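You operate a simulated robot arm through the tools that you are given. There is no shell and no other tool. Be economical: measure what you need, move in short steps, check, and stop when the job is done.

The job below is to be done with a simulated two-armed robot. You get a single attempt, and the scene is never put back.

JOB
On the work top surface, fold the green shirt in half, so that its two long edges meet.

Only the result counts: the job must be done as asked and must still hold three seconds after the hand-in. Knocking over, shifting, dropping, spilling or breaking anything else fails it. Flat cloth is picked up by pressing the open fingertips on it (5 to 10 N) and closing them slowly along it; thin cloth reads only 2 to 8 mm in the jaws.

ROBOT AND FRAMES
Two 7-joint arms with two-finger parallel grippers on one trunk, on a base that drives. Base frame: it is fixed to the floor where the robot stands at the start and does not move with it; the origin is under the middle of the robot, x ahead of it, y to its left, z up; the surface under the hand at the start is at about z = 85. Lengths are in cm, angles in degrees, forces in N, time in s.
The left shoulder is at the start at [7, 16.3, 117], the right one opposite. With the tool pointing down near the work surface each hand reaches from about 40 to 88 cm from the robot's upright axis, wherever it stands, measured 20 degrees to its own side. Places, roughly: work top surface [50, 0, 80]. Payload 3.43 kg a hand.
The TCP of each hand is the grasp point between the finger pads, 3.4 cm short of the fingertips. In the tool frame z runs along the fingers and y along their closing line. Largest opening 12.8 cm; finger width 2.4, thickness 1.2; the body of the gripper, 4.8 by 13 cm, starts 9.6 cm behind the TCP.
Orientation is told as [roll, pitch, yaw] about the base's x, y, z axes, in that order, counted from this pose: with the fingers straight down and closing along the base's y, the tool's x points along the base's -x, its y along +y and its z along -z.

CONTROLS
- The arms move only by the tool jog_arm. It takes "left_plan", "right_plan" or both (then of equal length, played together; a hand with none holds still); each is a list that holds one entry, the list of rows, each a list of 7 numbers: the turn, a rotation vector about the tool's x, y, z in rad, then the shift along the tool's x, y, z in mm, then the finger opening in mm, from 0 to 128. In form: [[[wx, wy, wz, dx, dy, dz, hand], ...]]. A call has 1 to 8 rows; each row shifts and turns the commanded pose from where the row before left it, along the tool's axes as they then stand. Rows are played at 5 a second. More than 5 cm and 8.6 degrees between two rows, or a gripper value outside its range, and nothing of the call is played. Where a pose cannot be reached the arm comes as near as it can. A force on the tool above 40 N (or 10 N above the force at the start of the call, whichever is more), or a blocked arm, ends the call early, and 0.2 s more pass. The fingers move at their own pace (about 15.3 cm/s each) and stop on an object; they squeeze with about 24 N. The grip force told is the motor's: it shows also when the fingers shut on nothing. Time passes only in rows, and 0.2 s behind the last, so rows that do not move let the fingers close. The reply holds the time, the measured pose of the TCP, the force on the tool along the base axes, the opening and the grip force, in the units named above and with some noise, with the torque about the TCP (base axes, N m) and any sound that the robot's microphone picked up, and new pictures: "views" is both (left out), scene, wrist or none (wrist: the cameras of the hands that moved).
- Cameras (640 x 400 px; columns grow to the right, rows downward): "scene" is now at [12.91, -0.39, 137.9]; the picture's right is [-0.04, -1.00, 0.00], its down [-0.74, 0.03, -0.68] and it looks along [0.68, -0.03, -0.74] (base axes); focal length 214 px, centre (320, 200). "left" rides on the left gripper at [7.6, 1.1, -16] in its tool frame; the picture's right is [-0.15, 0.99, 0.00], its down [-0.88, -0.13, -0.46] and it looks along [-0.45, -0.07, 0.89] (tool axes); focal length 234 px, centre (320, 200). "right" rides on the right gripper at [7.6, -1.1, -16] in its tool frame; the picture's right is [0.15, 0.99, 0.00], its down [-0.88, 0.13, -0.46] and it looks along [-0.45, 0.07, 0.89] (tool axes); focal length 234 px, centre (320, 200). There is no depth. A picture from a camera that has moved, and an enlarged one, comes with that camera's place and axes in the base frame and with its lens.
- move_column(by): slides the trunk up (or, below 0, down) by that many cm; the arms and the scene camera ride with it, the base frame stays. It gives what a move gives, with no picture.
- base_move(legs): drives the robot by 1 to 6 legs, each [ahead, left, turn to the left] in cm, cm and degrees, along the robot's own axes; the way and the turn of a leg run together, so that a leg with both is an arc; at most 150 cm and 180 degrees a leg. The arms and the cameras ride along, it lands a little off, and it stops where it bumps. It gives what a move gives, and a new picture of the scene camera.
- head_to(pan, tilt): turns the head with the scene camera to pan (to the left, within 86 degrees either way) and tilt (down, from -29 to 69), counted from straight ahead of the robot. It gives what a move gives, and a new picture of the scene camera.
- close_up(camera, box): a new picture of the part [left, top, right, bottom] of that camera's present view, enlarged. The clock stands still meanwhile.
- job_done(): hands the job in; it is judged then, once.

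Go step by step. Nothing tells you exact positions but the pictures and the camera data: compare them with the known pose of the tool, close in by small moves and look again before you grip or let go. The budget is 120 turns and 260 pictures, counting those below and the enlarged ones. Unless the task says otherwise, let go and move clear before handing in, and close with one line.

The tools are called as name(argument=value, ...) on one line, values as JSON. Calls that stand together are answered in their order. jog_arm: Moves the arms, as the interface text tells. Its arguments: {"type":"object","properties":{"left_plan":{"type":"array"},"right_plan":{"type":"array"},"views":{"type":"string","enum":["both","scene","wrist","none"]}},"required":[]} The other tools are called the same way: move_column (by) slides the trunk up or down; base_move (legs) drives the base; head_to (pan, tilt) turns the head that bears the scene camera; close_up (camera, box) takes an enlarged picture of a part of a camera's view; job_done () hands the job in.

At the start:

```text
time: 0.0
left_tcp_pos: [62.15, 36.58, 106.65]
left_tool_rot: [0.0, 0.0, 0.0]
left_wrist_force: [-0.4, 0.6, 0.2]
left_moment: [-0.01, 0.02, 0.01]
left_width: 12.8
left_grip_force: 0.0
right_tcp_pos: [68.34, -16.08, 102.98]
right_tool_rot: [-0.1, 0.0, 0.0]
right_wrist_force: [0.4, -0.2, 0.0]
right_moment: [0.0, -0.03, -0.01]
right_width: 12.81
right_grip_force: 0.2
trunk travel left (down, up): [-65.0, 29.0]
robot x, y, heading: [0.41, -0.24, 0.0]
head pan, tilt: [-2.3, 47.5]
```

scene: 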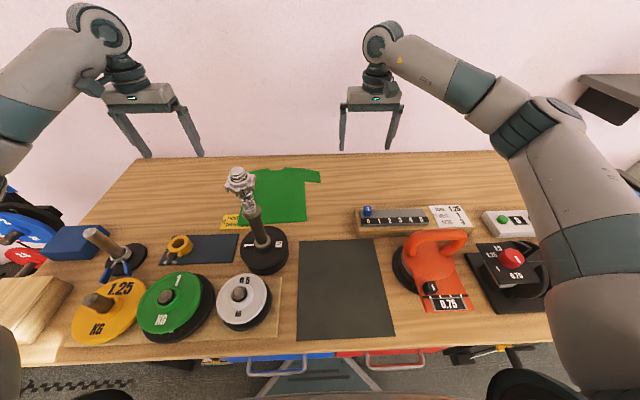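
right: 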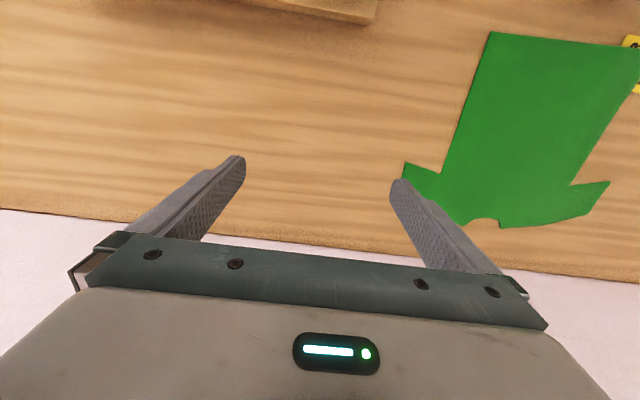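
left: 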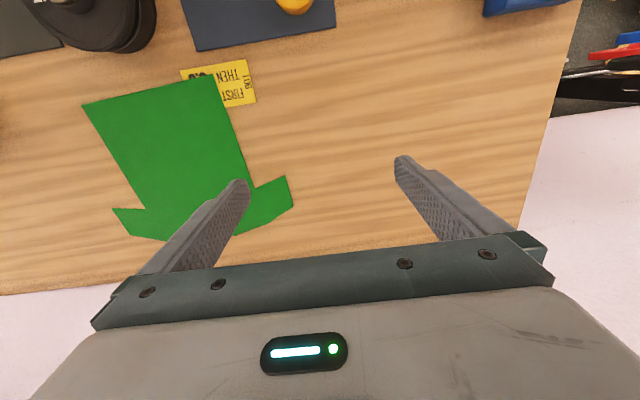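

The green shirt lies flat near the far edge of the work top, with its hem towards the robot; a yellow label touches its left hem corner and a chrome stand sits in front of it. I'll look closer before measuring.

close_up(camera="scene", box=[200, 140, 360, 240])

close_up(camera="left", box=[60, 40, 320, 260])

close_up(camera="right", box=[380, 20, 640, 250])

```text
4.00 times, centred on (280, 190) of scene
camera zoom: at [12.91, -0.39, 137.9], right [-0.04, -1.0, 0.0], down [-0.74, 0.03, -0.68], along [0.68, -0.03, -0.74], focal length 858 px, centre (480, 240)
```

zoom: 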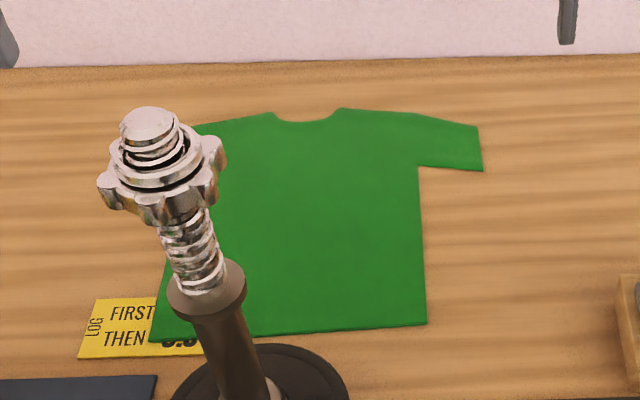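

```text
1.82 times, centred on (190, 150) of left
camera zoom: at [54.68, 37.82, 122.61], right [0.15, 0.99, 0.0], down [0.88, -0.13, 0.46], along [0.45, -0.07, -0.89], focal length 426 px, centre (556, 291)
```

zoom: 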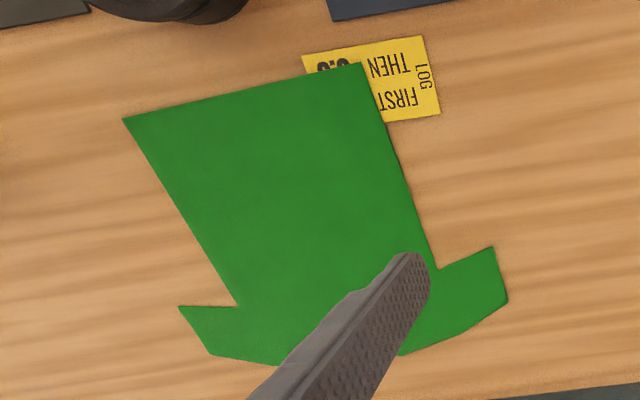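

```text
1.74 times, centred on (510, 135) of right
camera zoom: at [60.93, -17.29, 118.95], right [-0.15, 0.99, 0.0], down [0.88, 0.13, 0.46], along [0.45, 0.07, -0.89], focal length 407 px, centre (-10, 313)
```

zoom: 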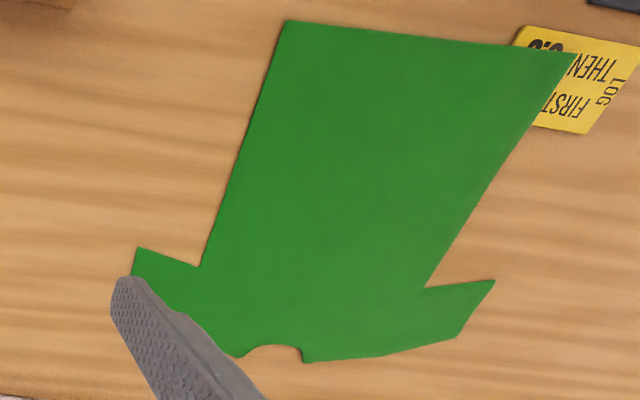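

Triangulating from the wrist cameras, the top is at z≈85. The shirt body has its hem from (52.7, 2) to (51.6, 23), its armpits at (70.6, 3) and (69.7, 24), and its sleeve ends at y≈-3 and y≈30, so the fold axis is about y=12.5 to 14. I'll fold the right side over to the left with both hands. First I raise the trunk so the forearms clear the chrome stand at about (40, 12).

move_column(by=22)

jog_arm(right_plan=[[[0, 0, 0.14, 0, 0, 0, 40], [0, 0, 0.14, 0, 0, 0, 40], [0, 0, 0.14, 0, 0, 0, 40], [0, 0, 0.14, 0, 0, 0, 40], [0, 0, 0.14, 0, 0, 0, 40], [0, 0, 0.14, 0, 0, 0, 40], [0, 0, 0.14, 0, 0, 0, 40]]], left_plan=[[[0, 0, 0.14, 0, 0, 0, 40], [0, 0, 0.14, 0, 0, 0, 40], [0, 0, 0.14, 0, 0, 0, 40], [0, 0, 0.14, 0, 0, 0, 40], [0, 0, 0.14, 0, 0, 0, 40], [0, 0, 0.14, 0, 0, 0, 40], [0, 0, 0.14, 0, 0, 0, 40]]], views="scene")

```text
time: 2.3
left_tcp_pos: [62.29, 36.64, 128.55]
left_tool_rot: [0.0, -0.1, 0.1]
left_wrist_force: [-0.8, -0.7, 0.1]
left_moment: [0.0, -0.02, 0.01]
left_width: 12.82
left_grip_force: 0.1
right_tcp_pos: [68.38, -16.15, 125.12]
right_tool_rot: [0.1, -0.1, 0.0]
right_wrist_force: [0.1, -0.1, -0.2]
right_moment: [-0.03, 0.03, 0.0]
right_width: 12.8
right_grip_force: 0.1
trunk travel left (down, up): [-87.0, 7.0]
robot x, y, heading: [0.26, -0.2, -0.0]
head pan, tilt: [-2.3, 47.5]
```

```text
time: 3.9
left_tcp_pos: [62.16, 36.53, 128.54]
left_tool_rot: [-0.1, 0.0, -56.2]
left_wrist_force: [0.5, 0.1, 0.8]
left_moment: [0.01, 0.0, 0.0]
left_width: 3.99
left_grip_force: 0.0
right_tcp_pos: [68.33, -16.0, 125.06]
right_tool_rot: [0.0, 0.0, -56.3]
right_wrist_force: [0.7, -0.2, 0.0]
right_moment: [0.02, -0.01, 0.01]
right_width: 3.97
right_grip_force: 0.0
trunk travel left (down, up): [-87.0, 7.0]
robot x, y, heading: [-0.1, -0.11, 0.1]
head pan, tilt: [-2.3, 47.5]
camera scene: at [12.91, -0.39, 159.9], right [-0.04, -1.0, 0.0], down [-0.74, 0.03, -0.68], along [0.68, -0.03, -0.74], focal length 214 px, centre (320, 200)
```

scene: 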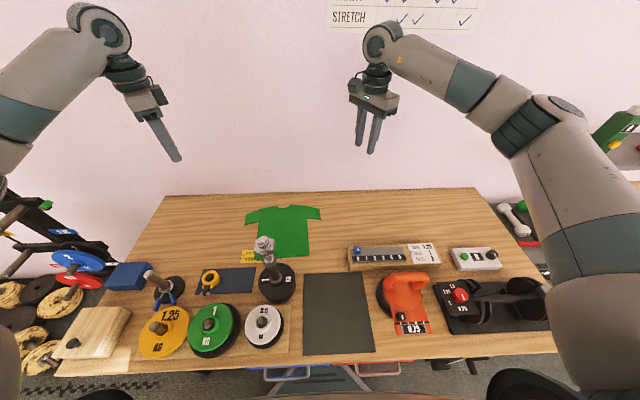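

Turning both tools so they close along x, and moving the hands towards their places at height.

jog_arm(right_plan=[[[0, 0, 0.147, 0, 0, 0, 40], [0, 0, 0.147, 0, 0, 0, 40], [0, 0, 0.147, 0, 0, 0, 40], [0, 0, 0.147, 0, 0, 0, 40], [0, 0, 0, 35, -32, 0, 40], [0, 0, 0, 35, -32, 0, 40], [0, 0, 0, 35, -32, 0, 40], [0, 0, 0, 35, -32, 0, 40]]], left_plan=[[[0, 0, 0.147, 0, 0, 0, 40], [0, 0, 0.147, 0, 0, 0, 40], [0, 0, 0.147, 0, 0, 0, 40], [0, 0, 0.147, 0, 0, 0, 40], [0, 0, 0, -40, 26, 10, 40], [0, 0, 0, -40, 26, 10, 40], [0, 0, 0, -40, 26, 10, 40], [0, 0, 0, -40, 26, 10, 40]]], views="scene")

```text
time: 5.7
left_tcp_pos: [72.91, 20.52, 124.91]
left_tool_rot: [-0.2, 0.0, -89.7]
left_wrist_force: [0.8, 0.3, -0.2]
left_moment: [0.0, 0.03, 0.0]
left_width: 3.97
left_grip_force: 0.0
right_tcp_pos: [55.35, -2.32, 125.19]
right_tool_rot: [-0.1, 0.0, -89.9]
right_wrist_force: [0.6, 0.0, -0.6]
right_moment: [0.0, 0.04, 0.0]
right_width: 3.97
right_grip_force: 0.0
trunk travel left (down, up): [-87.0, 7.0]
robot x, y, heading: [-0.14, 0.12, -0.2]
head pan, tilt: [-2.3, 47.5]
camera scene: at [13.04, -0.5, 159.89], right [-0.04, -1.0, 0.0], down [-0.74, 0.03, -0.68], along [0.67, -0.03, -0.74], focal length 214 px, centre (320, 200)
```

scene: 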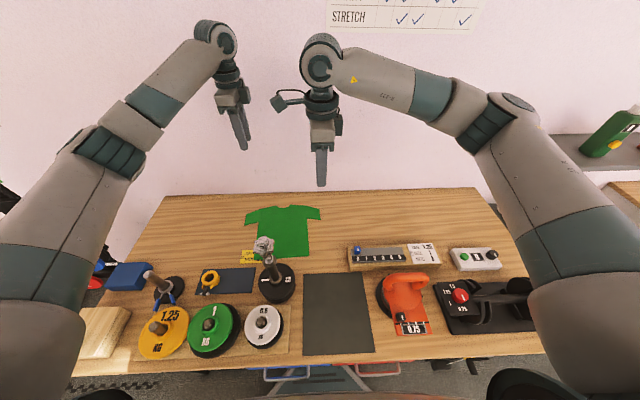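

jog_arm(right_plan=[[[0, 0, 0, 9, 0, 30, 40], [0, 0, 0, 9, 0, 30, 40], [0, 0, 0, 9, 0, 30, 40], [0, 0, 0, 9, 0, 30, 40], [0, 0, 0, 9, 0, 30, 40], [0, 0, 0, 9, 0, 30, 40]]], left_plan=[[[0, 0, 0, -37, 0, 30, 40], [0, 0, 0, -37, 0, 30, 40], [0, 0, 0, -37, 0, 30, 40], [0, 0, 0, -37, 0, 30, 40], [0, 0, 0, -37, 0, 30, 40], [0, 0, 0, -37, 0, 30, 40]]])

```text
time: 7.1
left_tcp_pos: [72.93, 0.88, 107.76]
left_tool_rot: [-0.1, 0.1, -89.0]
left_wrist_force: [0.1, -1.1, 0.1]
left_moment: [-0.02, -0.01, 0.0]
left_width: 4.02
left_grip_force: 0.1
right_tcp_pos: [55.79, 2.45, 108.44]
right_tool_rot: [-0.1, -0.1, -89.6]
right_wrist_force: [-4.9, -9.8, 2.2]
right_moment: [2.05, -0.89, 0.59]
right_width: 3.99
right_grip_force: 0.1
trunk travel left (down, up): [-87.0, 7.0]
robot x, y, heading: [0.19, -0.05, -0.1]
head pan, tilt: [-2.3, 47.5]
stopped in row 6 (right hand): the force on the tool passed its limit at 88 N (the readings are from after the stop); the commanded pose is now the measured one
camera scene: at [12.98, -0.52, 159.9], right [-0.04, -1.0, 0.0], down [-0.74, 0.03, -0.68], along [0.67, -0.03, -0.74], focal length 214 px, centre (320, 200)
camera right: at [54.76, 9.88, 124.32], right [0.99, 0.15, 0.0], down [0.14, -0.88, 0.46], along [0.07, -0.45, -0.89], focal length 234 px, centre (320, 200)
camera left: at [74.02, 8.46, 123.81], right [0.99, -0.13, 0.0], down [-0.12, -0.88, 0.45], along [-0.06, -0.45, -0.89], focal length 234 px, centre (320, 200)
```

scene: 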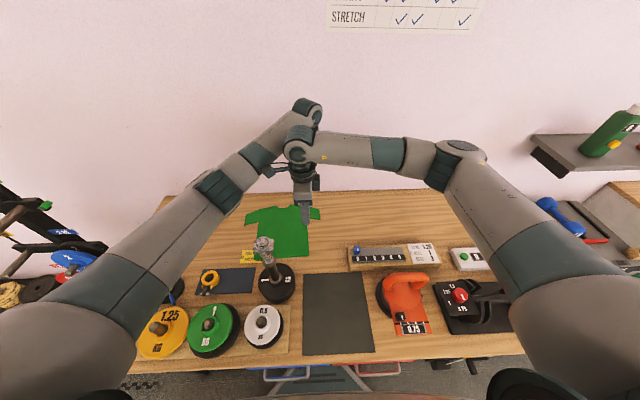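
right: 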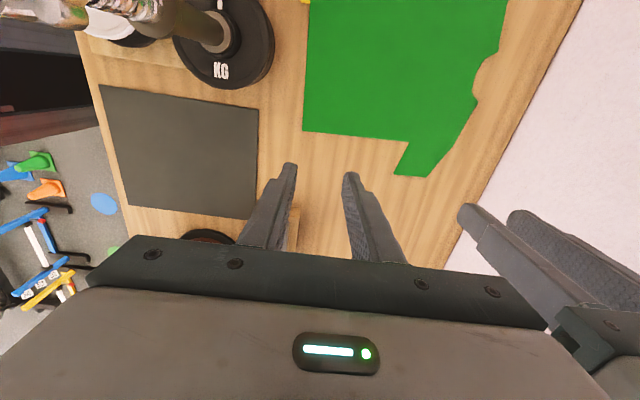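
left: 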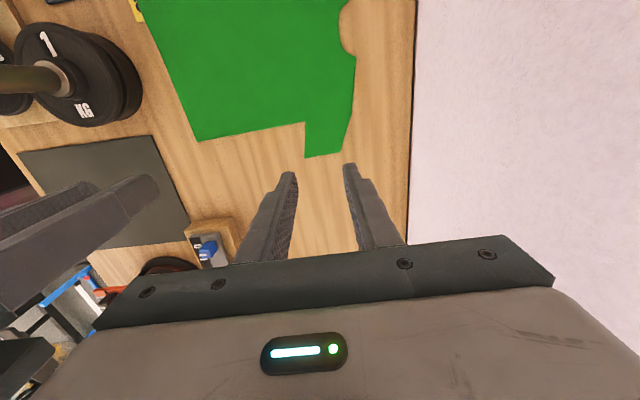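

The left forearm touched the right wrist camera, so this arm assignment crosses. I'll back off and swap: right hand to the far sleeve, left hand to the near side edge.

jog_arm(left_plan=[[[0, 0, 0, 30, 0, -20, 40], [0, 0, 0, 45, 0, -10, 40], [0, 0, 0, 45, 0, -10, 40], [0, 0, 0, 45, 0, -10, 40], [0, 0, 0, 45, 0, 0, 40], [0, 0, 0, 45, -20, 0, 40], [0, 0, 0, 40, -30, 0, 40], [0, 0, 0, 0, -40, 0, 40]]], right_plan=[[[0, 0, 0, -10, 0, 0, 40], [0, 0, 0, -20, 0, 0, 40], [0, 0, 0, -20, 0, 0, 40], [0, 0, 0, -20, 0, 0, 40], [0, 0, 0, 0, 30, 0, 40], [0, 0, 0, 0, 40, 0, 40], [0, 0, 0, 0, 40, 0, 40], [0, 0, 0, 0, 50, 0, 40]]])

```text
time: 8.9
left_tcp_pos: [63.31, 29.87, 112.83]
left_tool_rot: [-0.1, 0.1, -89.1]
left_wrist_force: [0.4, 0.2, -0.9]
left_moment: [-0.01, 0.0, -0.01]
left_width: 3.99
left_grip_force: 0.0
right_tcp_pos: [71.74, -4.46, 108.26]
right_tool_rot: [-0.1, -0.1, -89.6]
right_wrist_force: [0.0, -0.1, -0.3]
right_moment: [-0.03, 0.01, -0.01]
right_width: 4.03
right_grip_force: 0.1
trunk travel left (down, up): [-87.0, 7.0]
robot x, y, heading: [0.13, -0.04, -0.1]
head pan, tilt: [-2.3, 47.5]
camera scene: at [12.91, -0.23, 159.9], right [-0.04, -1.0, 0.0], down [-0.74, 0.03, -0.68], along [0.68, -0.03, -0.74], focal length 214 px, centre (320, 200)
camera right: at [70.69, 3.03, 124.12], right [0.99, 0.15, 0.0], down [0.14, -0.88, 0.46], along [0.07, -0.45, -0.89], focal length 234 px, centre (320, 200)
camera left: at [64.47, 37.64, 128.78], right [0.99, -0.13, 0.0], down [-0.12, -0.88, 0.46], along [-0.06, -0.45, -0.89], focal length 234 px, centre (320, 200)
```

scene: 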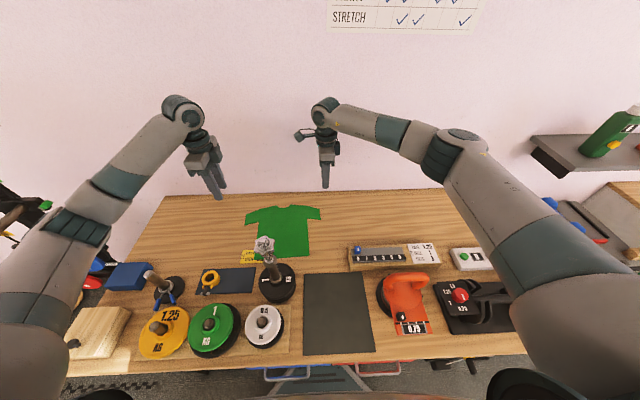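
right: 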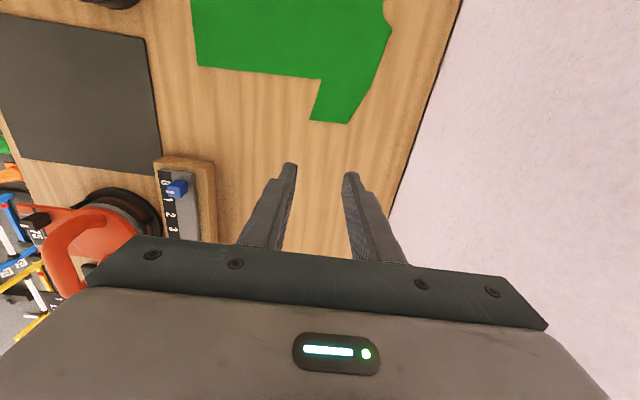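
left: 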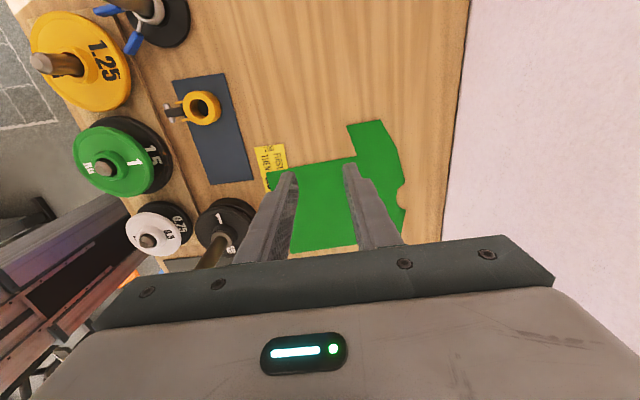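

Rehearsing the landing configuration at height: right to about (71, 28), left to about (56, 24).

jog_arm(left_plan=[[[0, 0, 0, 0, -36, 30, 40], [0, 0, 0, 0, -36, 30, 40], [0, 0, 0, -15, 0, 10, 40], [0, 0, 0, -15, 0, 0, 40], [0, 0, 0, -15, 0, 0, 40], [0, 0, 0, -15, 0, 0, 40], [0, 0, 0, 0, 0, 0, 40], [0, 0, 0, 0, 0, 0, 40]]], right_plan=[[[0, 0, 0, 40, 0, 5, 40], [0, 0, 0, 40, 0, 5, 40], [0, 0, 0, 40, 0, 5, 40], [0, 0, 0, 40, 0, 5, 40], [0, 0, 0, 40, 0, 5, 40], [0, 0, 0, 40, 0, 5, 40], [0, 0, 0, 40, 0, 5, 40], [0, 0, 0, 40, 0, 5, 40]]], views="both")

```text
time: 10.7
left_tcp_pos: [56.38, 24.11, 105.69]
left_tool_rot: [-0.1, 0.1, -89.2]
left_wrist_force: [-0.3, 0.0, -0.4]
left_moment: [-0.01, 0.03, -0.01]
left_width: 3.97
left_grip_force: 0.0
right_tcp_pos: [70.88, 17.13, 105.4]
right_tool_rot: [0.1, -0.1, -89.7]
right_wrist_force: [0.2, -0.2, 0.3]
right_moment: [0.0, -0.03, -0.01]
right_width: 3.99
right_grip_force: 0.0
right hand out of reach, approached as far as the arm can: row 6, 7, 8
trunk travel left (down, up): [-87.0, 7.0]
robot x, y, heading: [-0.36, 0.18, -0.0]
head pan, tilt: [-2.3, 47.5]
camera scene: at [12.84, -0.19, 159.91], right [-0.04, -1.0, 0.0], down [-0.74, 0.03, -0.68], along [0.68, -0.03, -0.74], focal length 214 px, centre (320, 200)
camera right: at [69.78, 24.62, 121.25], right [0.99, 0.15, 0.0], down [0.14, -0.88, 0.46], along [0.07, -0.45, -0.89], focal length 234 px, centre (320, 200)
camera left: at [57.48, 31.76, 121.71], right [0.99, -0.13, 0.0], down [-0.12, -0.88, 0.46], along [-0.06, -0.45, -0.89], focal length 234 px, centre (320, 200)
```

scene: 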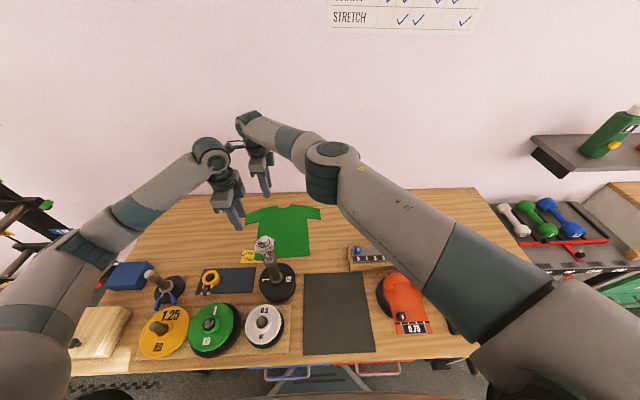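
right: 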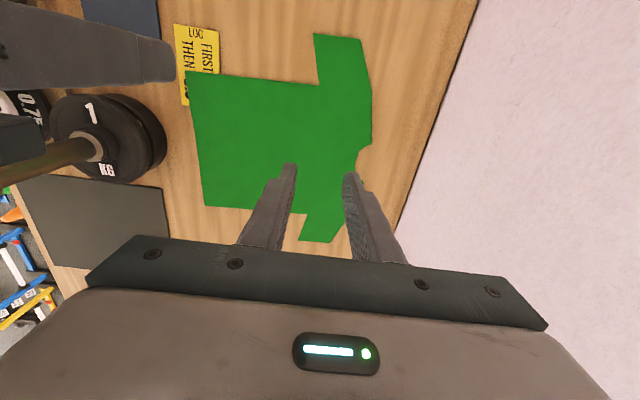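
left: 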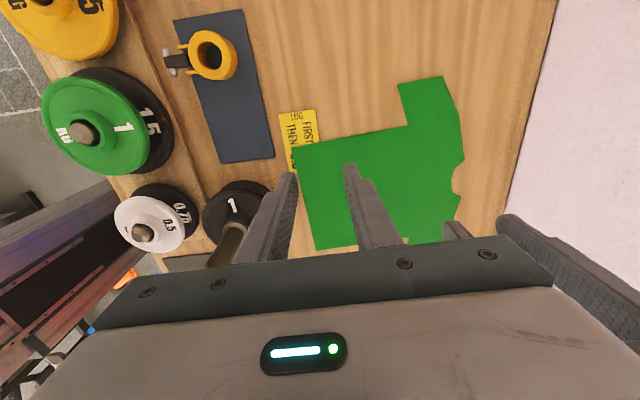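

The right hand runs out of reach at y≈17, so I drive the base left by 17 cm to centre it on the shirt.

base_move(legs=[[0, 17, 0]])

```text
time: 12.2
left_tcp_pos: [56.5, 41.08, 105.73]
left_tool_rot: [-0.1, 0.2, -89.3]
left_wrist_force: [-0.5, -0.4, -0.8]
left_moment: [0.03, 0.03, 0.01]
left_width: 4.0
left_grip_force: 0.0
right_tcp_pos: [70.89, 34.06, 105.51]
right_tool_rot: [0.1, 0.0, -89.7]
right_wrist_force: [1.0, 0.4, -0.5]
right_moment: [0.04, -0.01, 0.03]
right_width: 3.99
right_grip_force: 0.1
trunk travel left (down, up): [-87.0, 7.0]
robot x, y, heading: [0.11, 17.52, -0.3]
head pan, tilt: [-2.3, 47.5]
camera scene: at [12.92, 16.69, 159.9], right [-0.04, -1.0, 0.0], down [-0.74, 0.03, -0.68], along [0.68, -0.03, -0.74], focal length 214 px, centre (320, 200)
```

scene: 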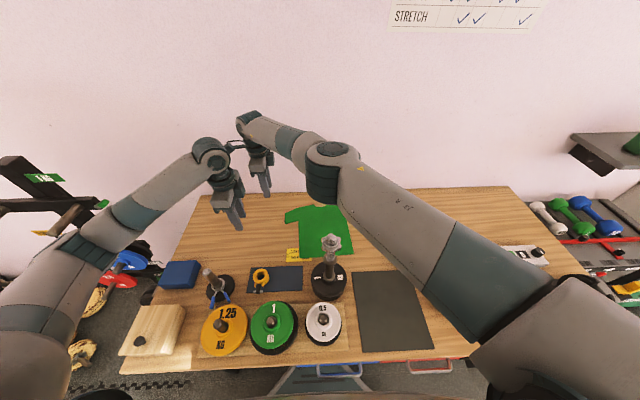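

jog_arm(left_plan=[[[0, 0, 0, -30, -1, 0, 40], [0, 0, 0, -45, -1, 0, 40], [0, 0, 0, -45, -1, 0, 40], [0, 0, 0, -45, -1, 0, 40], [0, 0, 0, -45, -1, 0, 40], [0, 0, 0, -45, -1, 0, 40], [0, 0, 0, -45, -1, 0, 40], [0, 0, 0, -35, -1, 0, 40]]], right_plan=[[[0, 0, 0, -45, 2, 0, 40], [0, 0, 0, -45, 2, 0, 40], [0, 0, 0, -45, 2, 0, 40], [0, 0, 0, -45, 2, 0, 40], [0, 0, 0, -45, 2, 0, 40], [0, 0, 0, -45, 2, 0, 40], [0, 0, 0, -45, 2, 0, 40], [0, 0, 0, -40, 2, 0, 40]]])

```text
time: 14.0
left_tcp_pos: [56.02, 7.5, 105.57]
left_tool_rot: [-0.1, 0.3, -89.2]
left_wrist_force: [-0.3, 0.2, 0.2]
left_moment: [0.01, 0.0, -0.02]
left_width: 3.99
left_grip_force: 0.0
right_tcp_pos: [73.16, -1.49, 105.3]
right_tool_rot: [0.1, 0.1, -89.7]
right_wrist_force: [0.0, -0.2, 0.0]
right_moment: [0.07, -0.01, 0.05]
right_width: 3.99
right_grip_force: 0.0
trunk travel left (down, up): [-87.0, 7.0]
robot x, y, heading: [0.07, 17.29, -0.1]
head pan, tilt: [-2.3, 47.5]
camera scene: at [12.89, 16.57, 159.9], right [-0.04, -1.0, 0.0], down [-0.74, 0.03, -0.68], along [0.68, -0.03, -0.74], focal length 214 px, centre (320, 200)
camera right: at [72.08, 6.05, 121.2], right [0.99, 0.15, 0.0], down [0.13, -0.88, 0.45], along [0.07, -0.45, -0.89], focal length 234 px, centre (320, 200)
camera left: at [57.02, 15.19, 121.63], right [0.99, -0.13, 0.0], down [-0.12, -0.88, 0.45], along [-0.06, -0.45, -0.89], focal length 234 px, centre (320, 200)
```

scene: 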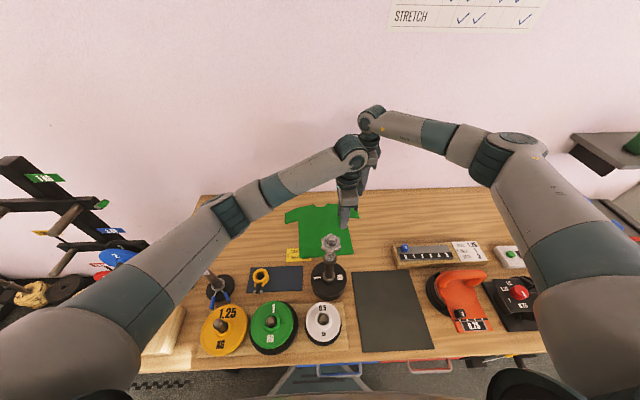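
right: 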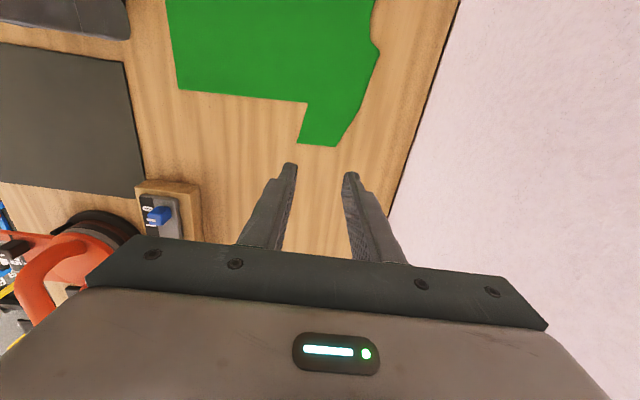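
left: 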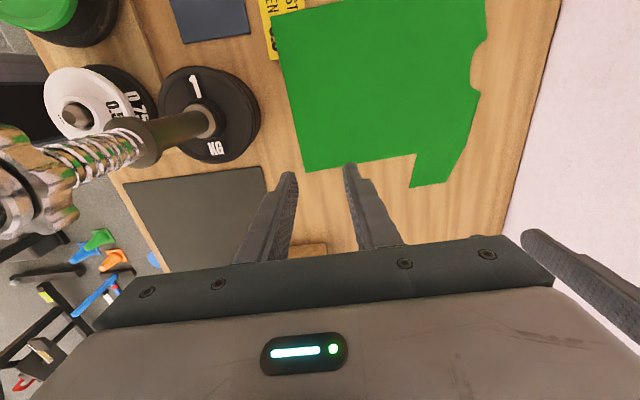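

Both hands are over their targets, and the new views confirm the sleeve end at y≈-3 and the side edge at y≈2.6. I lower to just above the cloth.

jog_arm(left_plan=[[[0, 0, 0, -10, -1, 37, 36], [0, 0, 0, -10, -1, 37, 36], [0, 0, 0, -10, -1, 37, 36], [0, 0, 0, -9, -2, 37, 36], [0, 0, 0, 0, 0, 0, 36]]], right_plan=[[[0, 0, 0, -1, 0, 37, 36], [0, 0, 0, -1, 0, 37, 36], [0, 0, 0, -1, 0, 37, 36], [0, 0, 0, 0, 0, 37, 36], [0, 0, 0, 0, 0, 0, 36]]], views="wrist")

```text
time: 15.2
left_tcp_pos: [55.87, 3.74, 90.94]
left_tool_rot: [-0.1, 0.2, -89.3]
left_wrist_force: [0.0, -0.4, 0.6]
left_moment: [-0.02, 0.01, 0.0]
left_width: 3.62
left_grip_force: 0.1
right_tcp_pos: [73.11, -1.71, 90.68]
right_tool_rot: [0.1, 0.0, -89.7]
right_wrist_force: [-0.4, 0.3, 0.7]
right_moment: [0.01, -0.04, -0.01]
right_width: 3.59
right_grip_force: 0.1
trunk travel left (down, up): [-87.0, 7.0]
robot x, y, heading: [-0.01, 17.53, -0.3]
head pan, tilt: [-2.3, 47.5]
camera right: at [72.06, 5.72, 106.61], right [0.99, 0.15, 0.0], down [0.13, -0.88, 0.46], along [0.07, -0.45, -0.89], focal length 234 px, centre (320, 200)
camera left: at [56.92, 11.33, 106.95], right [0.99, -0.13, 0.0], down [-0.12, -0.88, 0.45], along [-0.06, -0.45, -0.89], focal length 234 px, centre (320, 200)
```

right: 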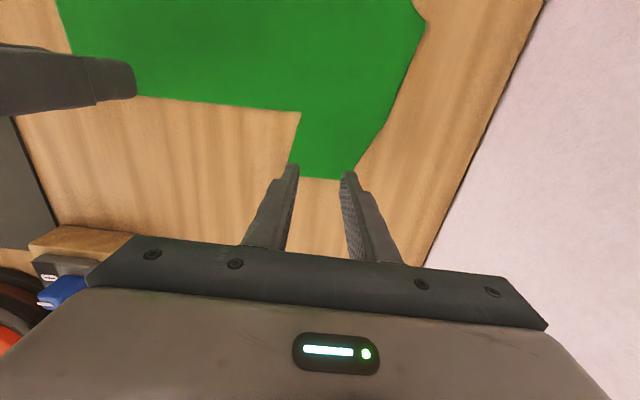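
left: 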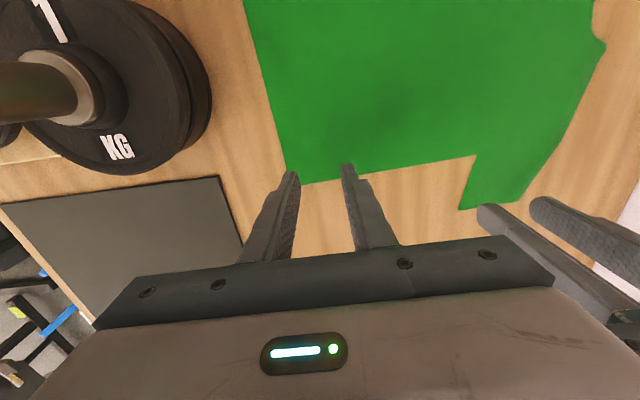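

jog_arm(left_plan=[[[0, 0, 0, -1, 8, 12, 36], [0, 0, 0, 0, 0, 9, 36], [0, 0, 0, 0, 0, 0, 36]]], right_plan=[[[0, 0, 0, 0, -2, 10, 36], [0, 0, 0, 0, 0, 9, 36], [0, 0, 0, 0, 0, 0, 36]]], views="none")

jog_arm(left_plan=[[[0, 0, 0, 0, 0, 3, 36], [0, 0, 0, 0, 0, 0, 36]]], right_plan=[[[0, 0, 0, 0, 0, 3, 36], [0, 0, 0, 0, 0, 0, 36]]], views="none")

```text
time: 16.0
left_tcp_pos: [56.48, 4.02, 88.74]
left_tool_rot: [-0.1, 0.1, -89.2]
left_wrist_force: [-0.2, 0.0, 0.4]
left_moment: [0.03, 0.02, 0.02]
left_width: 3.6
left_grip_force: 0.0
right_tcp_pos: [72.73, -1.83, 88.77]
right_tool_rot: [0.1, -0.1, -89.7]
right_wrist_force: [-0.1, -0.2, 0.4]
right_moment: [-0.01, -0.03, 0.04]
right_width: 3.61
right_grip_force: 0.0
trunk travel left (down, up): [-87.0, 7.0]
robot x, y, heading: [0.11, 17.25, -0.2]
head pan, tilt: [-2.3, 47.5]
```

```text
time: 16.6
left_tcp_pos: [56.35, 3.71, 88.57]
left_tool_rot: [0.0, 0.1, -89.4]
left_wrist_force: [1.4, 0.9, 7.5]
left_moment: [0.07, 0.1, 0.0]
left_width: 3.56
left_grip_force: 0.1
right_tcp_pos: [72.64, -1.66, 88.69]
right_tool_rot: [0.2, 0.0, -89.7]
right_wrist_force: [0.1, -0.1, 5.6]
right_moment: [-0.06, -0.01, 0.0]
right_width: 3.59
right_grip_force: 0.0
trunk travel left (down, up): [-87.0, 7.0]
robot x, y, heading: [0.2, 17.33, -0.1]
head pan, tilt: [-2.3, 47.5]
```

Contact is at 5.6 to 7.5 N on each hand. Closing slowly along the cloth.

jog_arm(left_plan=[[[0, 0, 0, 0, 0, 0.3, 31], [0, 0, 0, 0, 0, 0, 26], [0, 0, 0, 0, 0, 0, 21], [0, 0, 0, 0, 0, 0, 16], [0, 0, 0, 0, 0, 0, 11], [0, 0, 0, 0, 0, 0, 6], [0, 0, 0, 0, 0, 0, 0], [0, 0, 0, 0, 0, 0, 0]]], right_plan=[[[0, 0, 0, 0, 0, 0.5, 31], [0, 0, 0, 0, 0, 0, 26], [0, 0, 0, 0, 0, 0, 21], [0, 0, 0, 0, 0, 0, 16], [0, 0, 0, 0, 0, 0, 11], [0, 0, 0, 0, 0, 0, 6], [0, 0, 0, 0, 0, 0, 0], [0, 0, 0, 0, 0, 0, 0]]], views="wrist")

```text
time: 18.4
left_tcp_pos: [56.16, 3.81, 88.64]
left_tool_rot: [0.0, 0.1, -89.3]
left_wrist_force: [-1.8, -1.4, 24.8]
left_moment: [0.04, 0.22, 0.0]
left_width: 0.36
left_grip_force: 23.7
right_tcp_pos: [72.51, -1.52, 88.69]
right_tool_rot: [0.2, -0.1, -89.7]
right_wrist_force: [0.4, 1.5, 3.7]
right_moment: [-0.01, -0.03, 0.03]
right_width: 0.34
right_grip_force: 24.0
trunk travel left (down, up): [-87.0, 7.0]
robot x, y, heading: [-0.37, 17.54, -0.0]
head pan, tilt: [-2.3, 47.5]
camera right: at [71.38, 5.91, 104.44], right [0.99, 0.15, 0.0], down [0.13, -0.88, 0.46], along [0.07, -0.45, -0.89], focal length 234 px, centre (320, 200)
camera left: at [57.26, 11.46, 104.59], right [0.99, -0.13, 0.0], down [-0.12, -0.88, 0.46], along [-0.06, -0.45, -0.89], focal length 234 px, centre (320, 200)
```

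right: 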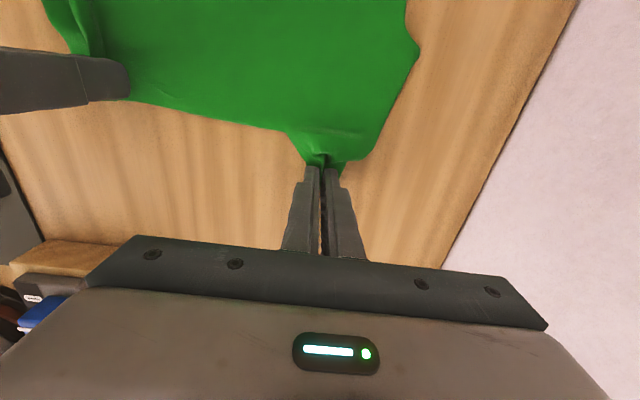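
left: 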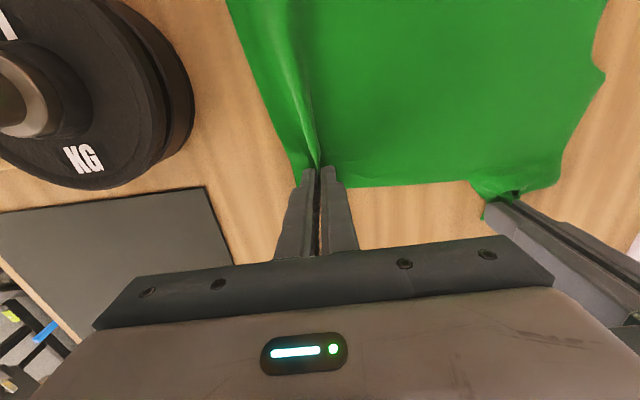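

Both hands hold the cloth (3.5 mm in the jaws). I lift and carry it along an arc about the fold axis, first half.

jog_arm(left_plan=[[[0, 0, 0, 1.5, -0.6, -15.6, 0], [0, 0, 0, 4.4, -0.6, -15, 0], [0, 0, 0, 7.2, -0.6, -13.8, 0], [0, 0, 0, 9.7, -0.6, -12.1, 0], [0, 0, 0, 11.8, -0.6, -10, 0], [0, 0, 0, 13.5, -0.6, -7.4, 0], [0, 0, 0, 14.6, -0.6, -4.6, 0], [0, 0, 0, 15.2, -0.6, -1.5, 0]]], right_plan=[[[0, 0, 0, 2.7, -1, -27.3, 0], [0, 0, 0, 8, -1, -26.3, 0], [0, 0, 0, 12.9, -1, -24.2, 0], [0, 0, 0, 17.4, -1, -21.2, 0], [0, 0, 0, 21.2, -1, -17.4, 0], [0, 0, 0, 24.2, -1, -12.9, 0], [0, 0, 0, 26.3, -1, -8, 0], [0, 0, 0, 27.3, -1, -2.7, 0]]])

```text
time: 20.2
left_tcp_pos: [55.76, 11.88, 96.49]
left_tool_rot: [-0.1, 0.0, -89.3]
left_wrist_force: [0.9, -0.1, -0.3]
left_moment: [-0.03, 0.0, 0.04]
left_width: 0.32
left_grip_force: 24.2
right_tcp_pos: [71.58, 12.66, 102.38]
right_tool_rot: [0.0, -0.2, -89.7]
right_wrist_force: [0.2, 0.1, -0.3]
right_moment: [-0.02, 0.02, 0.03]
right_width: 0.31
right_grip_force: 24.4
trunk travel left (down, up): [-87.0, 7.0]
robot x, y, heading: [0.08, 17.0, 0.0]
head pan, tilt: [-2.3, 47.5]
camera scene: at [12.93, 17.25, 159.9], right [-0.04, -1.0, 0.0], down [-0.74, 0.03, -0.68], along [0.68, -0.03, -0.74], focal length 214 px, centre (320, 200)
camera right: at [70.6, 20.12, 118.22], right [0.99, 0.15, 0.0], down [0.13, -0.88, 0.46], along [0.07, -0.45, -0.89], focal length 234 px, centre (320, 200)
camera left: at [56.95, 19.5, 112.52], right [0.99, -0.13, 0.0], down [-0.12, -0.88, 0.46], along [-0.06, -0.45, -0.89], focal length 234 px, centre (320, 200)
```

scene: 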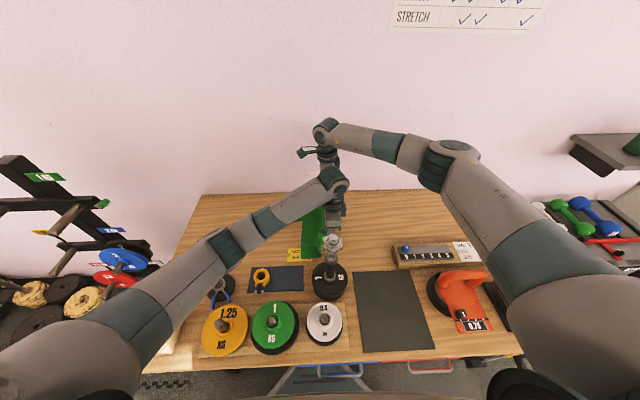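
right: 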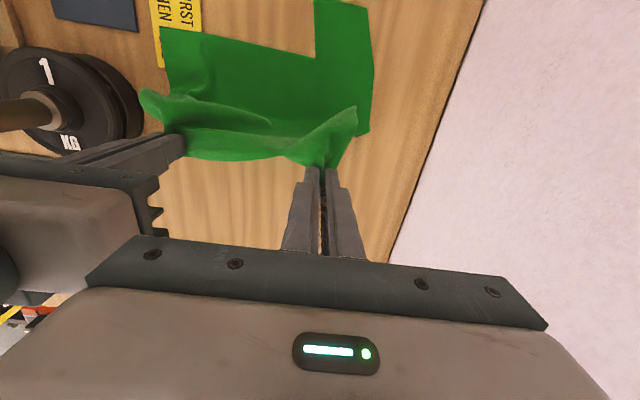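
left: 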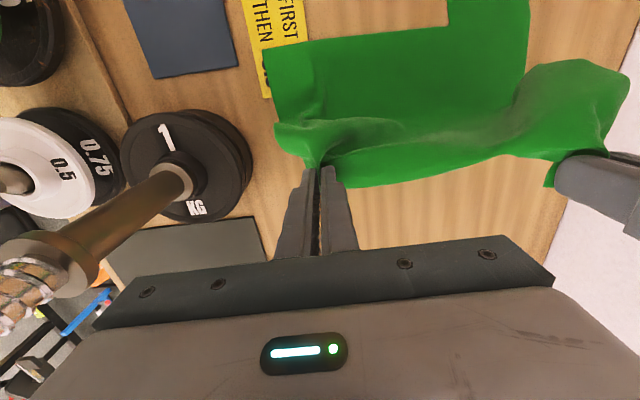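

Cloth is lifting cleanly and the left half stays put. Second half of the arc down.

jog_arm(left_plan=[[[0, 0, 0, 15.2, -0.6, 1.5, 0], [0, 0, 0, 14.6, -0.6, 4.6, 0], [0, 0, 0, 13.5, -0.6, 7.4, 0], [0, 0, 0, 11.8, -0.6, 10, 0], [0, 0, 0, 9.7, -0.6, 12.1, 0], [0, 0, 0, 7.2, -0.6, 13.8, 0], [0, 0, 0, 4.4, -0.6, 14, 0], [0, 0, 0, 1.5, -0.6, 8, 0]]], right_plan=[[[0, 0, 0, 27.3, -1, 2.7, 0], [0, 0, 0, 26.3, -1, 8, 0], [0, 0, 0, 24.2, -1, 12.9, 0], [0, 0, 0, 21.2, -1, 17.4, 0], [0, 0, 0, 17.4, -1, 21.2, 0], [0, 0, 0, 12.9, -1, 24.2, 0], [0, 0, 0, 8, -1, 26.3, 0], [0, 0, 0, 2.7, -1, 20, 0]]])

```text
time: 22.0
left_tcp_pos: [54.91, 19.78, 89.18]
left_tool_rot: [-0.3, 0.3, -89.2]
left_wrist_force: [1.9, -0.3, 5.6]
left_moment: [0.05, -0.05, 0.04]
left_width: 0.35
left_grip_force: 23.9
right_tcp_pos: [71.45, 25.5, 89.4]
right_tool_rot: [0.5, -0.4, -90.5]
right_wrist_force: [-1.1, -0.1, 0.8]
right_moment: [0.04, 0.01, 0.04]
right_width: 0.32
right_grip_force: 24.0
trunk travel left (down, up): [-87.0, 7.0]
robot x, y, heading: [0.23, 17.62, -0.0]
head pan, tilt: [-2.3, 47.5]
camera scene: at [12.83, 17.02, 159.94], right [-0.04, -1.0, 0.0], down [-0.74, 0.03, -0.68], along [0.68, -0.03, -0.74], focal length 214 px, centre (320, 200)
camera right: at [70.35, 33.07, 105.16], right [0.99, 0.14, 0.01], down [0.12, -0.88, 0.46], along [0.07, -0.46, -0.89], focal length 234 px, centre (320, 200)
camera left: at [56.08, 27.32, 105.22], right [0.99, -0.13, -0.01], down [-0.12, -0.88, 0.45], along [-0.07, -0.45, -0.89], focal length 234 px, centre (320, 200)
```

scene: 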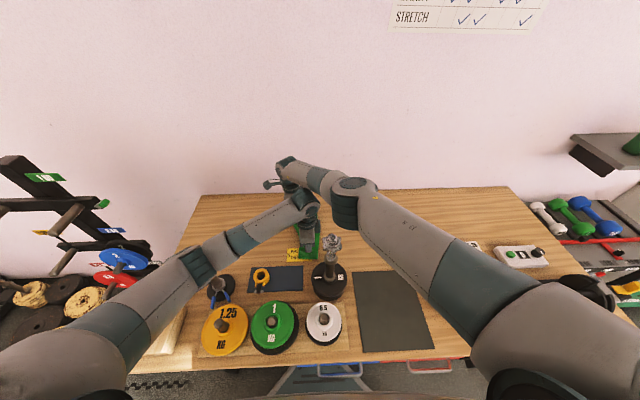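
right: 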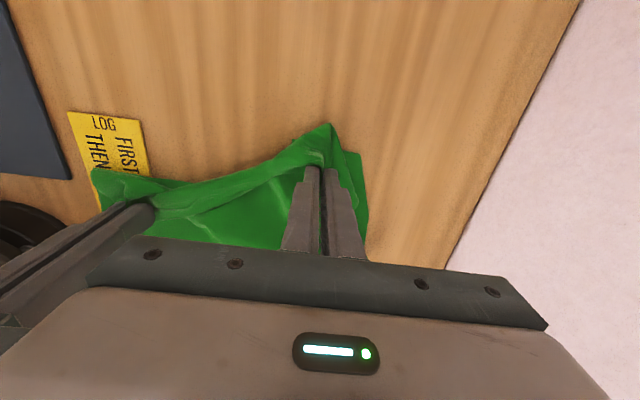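
left: 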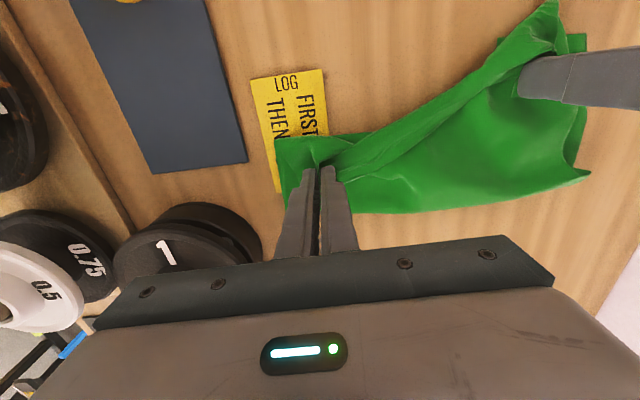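

The right half is over the left half. I'll open the fingers slowly back to the original width, then look before lifting.

jog_arm(left_plan=[[[0, 0, 0, 0, 0, -1, 5], [0, 0, 0, 0, 0, 0, 10], [0, 0, 0, 0, 0, 0, 15], [0, 0, 0, 0, 0, 0, 20], [0, 0, 0, 0, 0, 0, 25], [0, 0, 0, 0, 0, 0, 30], [0, 0, 0, 0, 0, 0, 36], [0, 0, 0, 0, 0, 0, 36]]], right_plan=[[[0, 0, 0, 0, 0, 0, 5], [0, 0, 0, 0, 0, 0, 10], [0, 0, 0, 0, 0, 0, 15], [0, 0, 0, 0, 0, 0, 20], [0, 0, 0, 0, 0, 0, 25], [0, 0, 0, 0, 0, 0, 30], [0, 0, 0, 0, 0, 0, 36], [0, 0, 0, 0, 0, 0, 36]]], views="wrist")

```text
time: 23.8
left_tcp_pos: [54.88, 19.76, 89.23]
left_tool_rot: [-0.5, 0.3, -89.1]
left_wrist_force: [1.3, -0.4, 7.1]
left_moment: [-0.02, 0.06, 0.0]
left_width: 3.44
left_grip_force: 0.1
right_tcp_pos: [71.48, 25.78, 89.4]
right_tool_rot: [0.4, -0.4, -90.4]
right_wrist_force: [0.5, 0.1, -0.5]
right_moment: [0.0, -0.04, -0.02]
right_width: 3.6
right_grip_force: 0.1
trunk travel left (down, up): [-87.0, 7.0]
robot x, y, heading: [0.01, 17.52, -0.1]
head pan, tilt: [-2.3, 47.5]
camera right: at [70.29, 33.25, 105.21], right [0.99, 0.14, 0.01], down [0.12, -0.88, 0.46], along [0.07, -0.46, -0.89], focal length 234 px, centre (320, 200)
camera left: at [56.08, 27.32, 105.19], right [0.99, -0.13, -0.01], down [-0.11, -0.88, 0.45], along [-0.07, -0.45, -0.89], focal length 234 px, centre (320, 200)
```

right: 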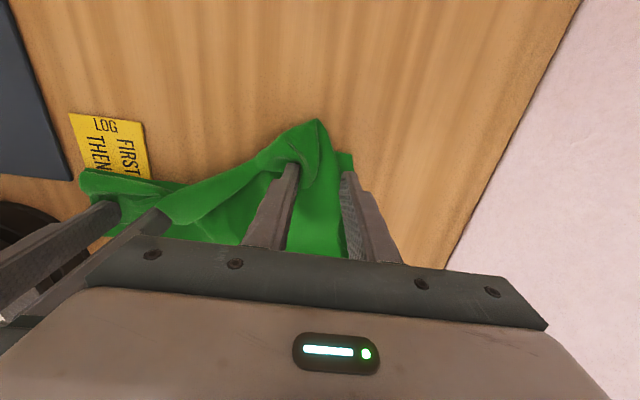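
left: 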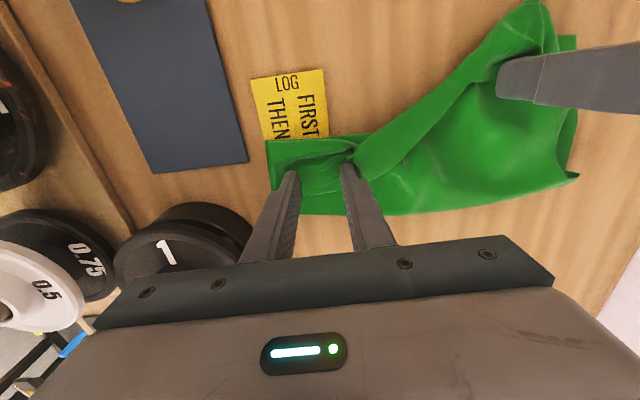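

Lifting both hands straight up to look.

jog_arm(left_plan=[[[0, 0, 0, 0, 0, -10, 36], [0, 0, 0, 0, 0, -20, 36], [0, 0, 0, 0, 0, -30, 36], [0, 0, 0, 0, 0, -40, 36], [0, 0, 0, 0, 0, -40, 36], [0, 0, 0, 0, 0, -40, 36]]], right_plan=[[[0, 0, 0, 0, 0, -10, 36], [0, 0, 0, 0, 0, -20, 36], [0, 0, 0, 0, 0, -30, 36], [0, 0, 0, 0, 0, -40, 36], [0, 0, 0, 0, 0, -40, 36], [0, 0, 0, 0, 0, -40, 36]]], views="both")

```text
time: 25.2
left_tcp_pos: [55.08, 18.92, 107.37]
left_tool_rot: [-0.1, 0.0, -89.3]
left_wrist_force: [0.0, -0.5, -0.4]
left_moment: [-0.02, 0.0, 0.02]
left_width: 3.62
left_grip_force: 0.0
right_tcp_pos: [70.68, 26.28, 107.22]
right_tool_rot: [0.1, -0.1, -89.7]
right_wrist_force: [-0.6, -0.1, -0.3]
right_moment: [-0.01, 0.0, 0.01]
right_width: 3.61
right_grip_force: 0.2
trunk travel left (down, up): [-87.0, 7.0]
robot x, y, heading: [-0.13, 17.59, -0.0]
head pan, tilt: [-2.3, 47.5]
camera scene: at [12.85, 16.99, 159.89], right [-0.04, -1.0, 0.0], down [-0.74, 0.03, -0.68], along [0.68, -0.03, -0.74], focal length 214 px, centre (320, 200)
camera right: at [69.58, 33.87, 123.08], right [0.99, 0.15, 0.0], down [0.13, -0.88, 0.46], along [0.07, -0.45, -0.89], focal length 234 px, centre (320, 200)
camera left: at [56.28, 26.73, 123.42], right [0.99, -0.13, 0.0], down [-0.12, -0.88, 0.45], along [-0.06, -0.45, -0.89], focal length 234 px, centre (320, 200)
```

scene: 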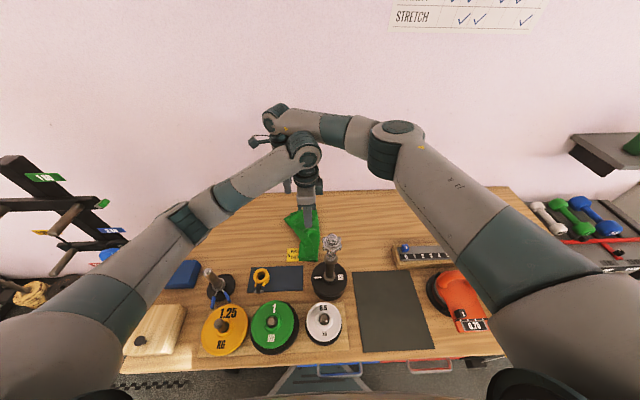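
right: 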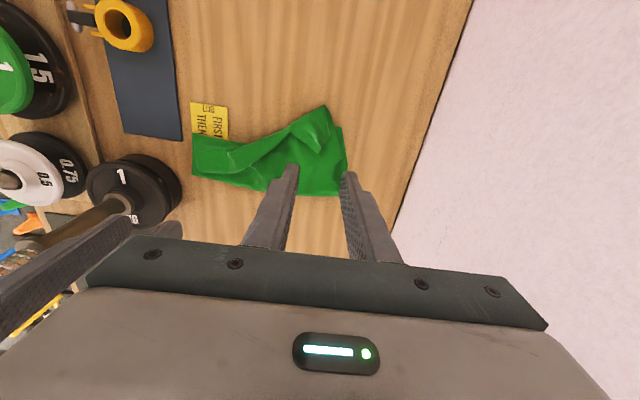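
left: 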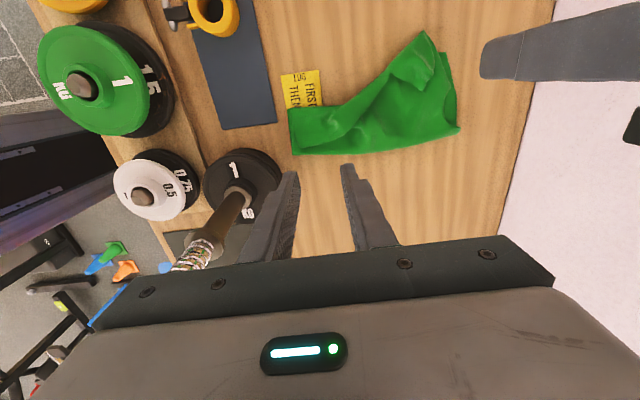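

close_up(camera="left", box=[260, 20, 480, 170])

close_up(camera="right", box=[170, 80, 370, 210])

```text
2.67 times, centred on (370, 95) of left
camera zoom: at [56.28, 26.73, 123.42], right [0.99, -0.13, 0.0], down [-0.12, -0.88, 0.45], along [-0.06, -0.45, -0.89], focal length 624 px, centre (187, 480)
```

zoom: 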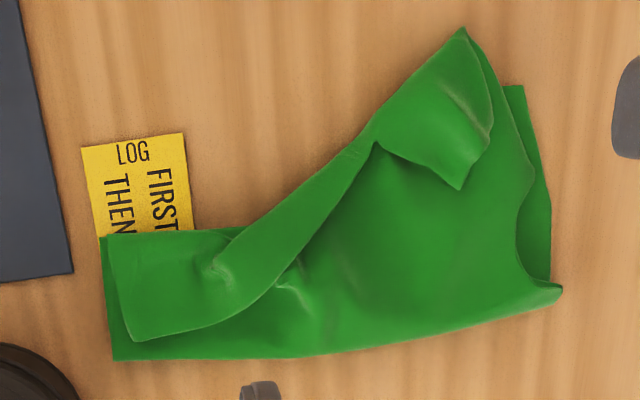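

```text
3.08 times, centred on (270, 145) of right
camera zoom: at [69.58, 33.87, 123.08], right [0.99, 0.15, 0.0], down [0.13, -0.88, 0.46], along [0.07, -0.45, -0.89], focal length 720 px, centre (474, 369)
```

zoom: 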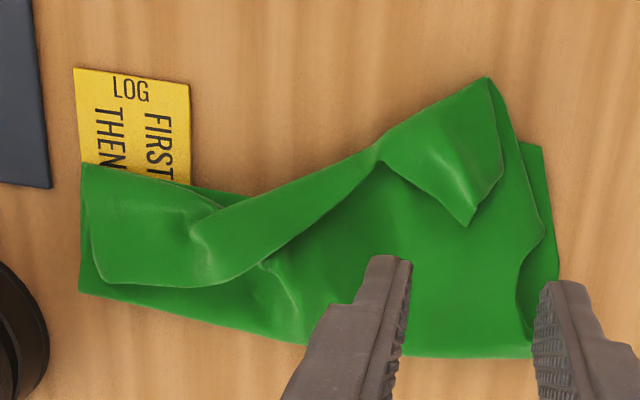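

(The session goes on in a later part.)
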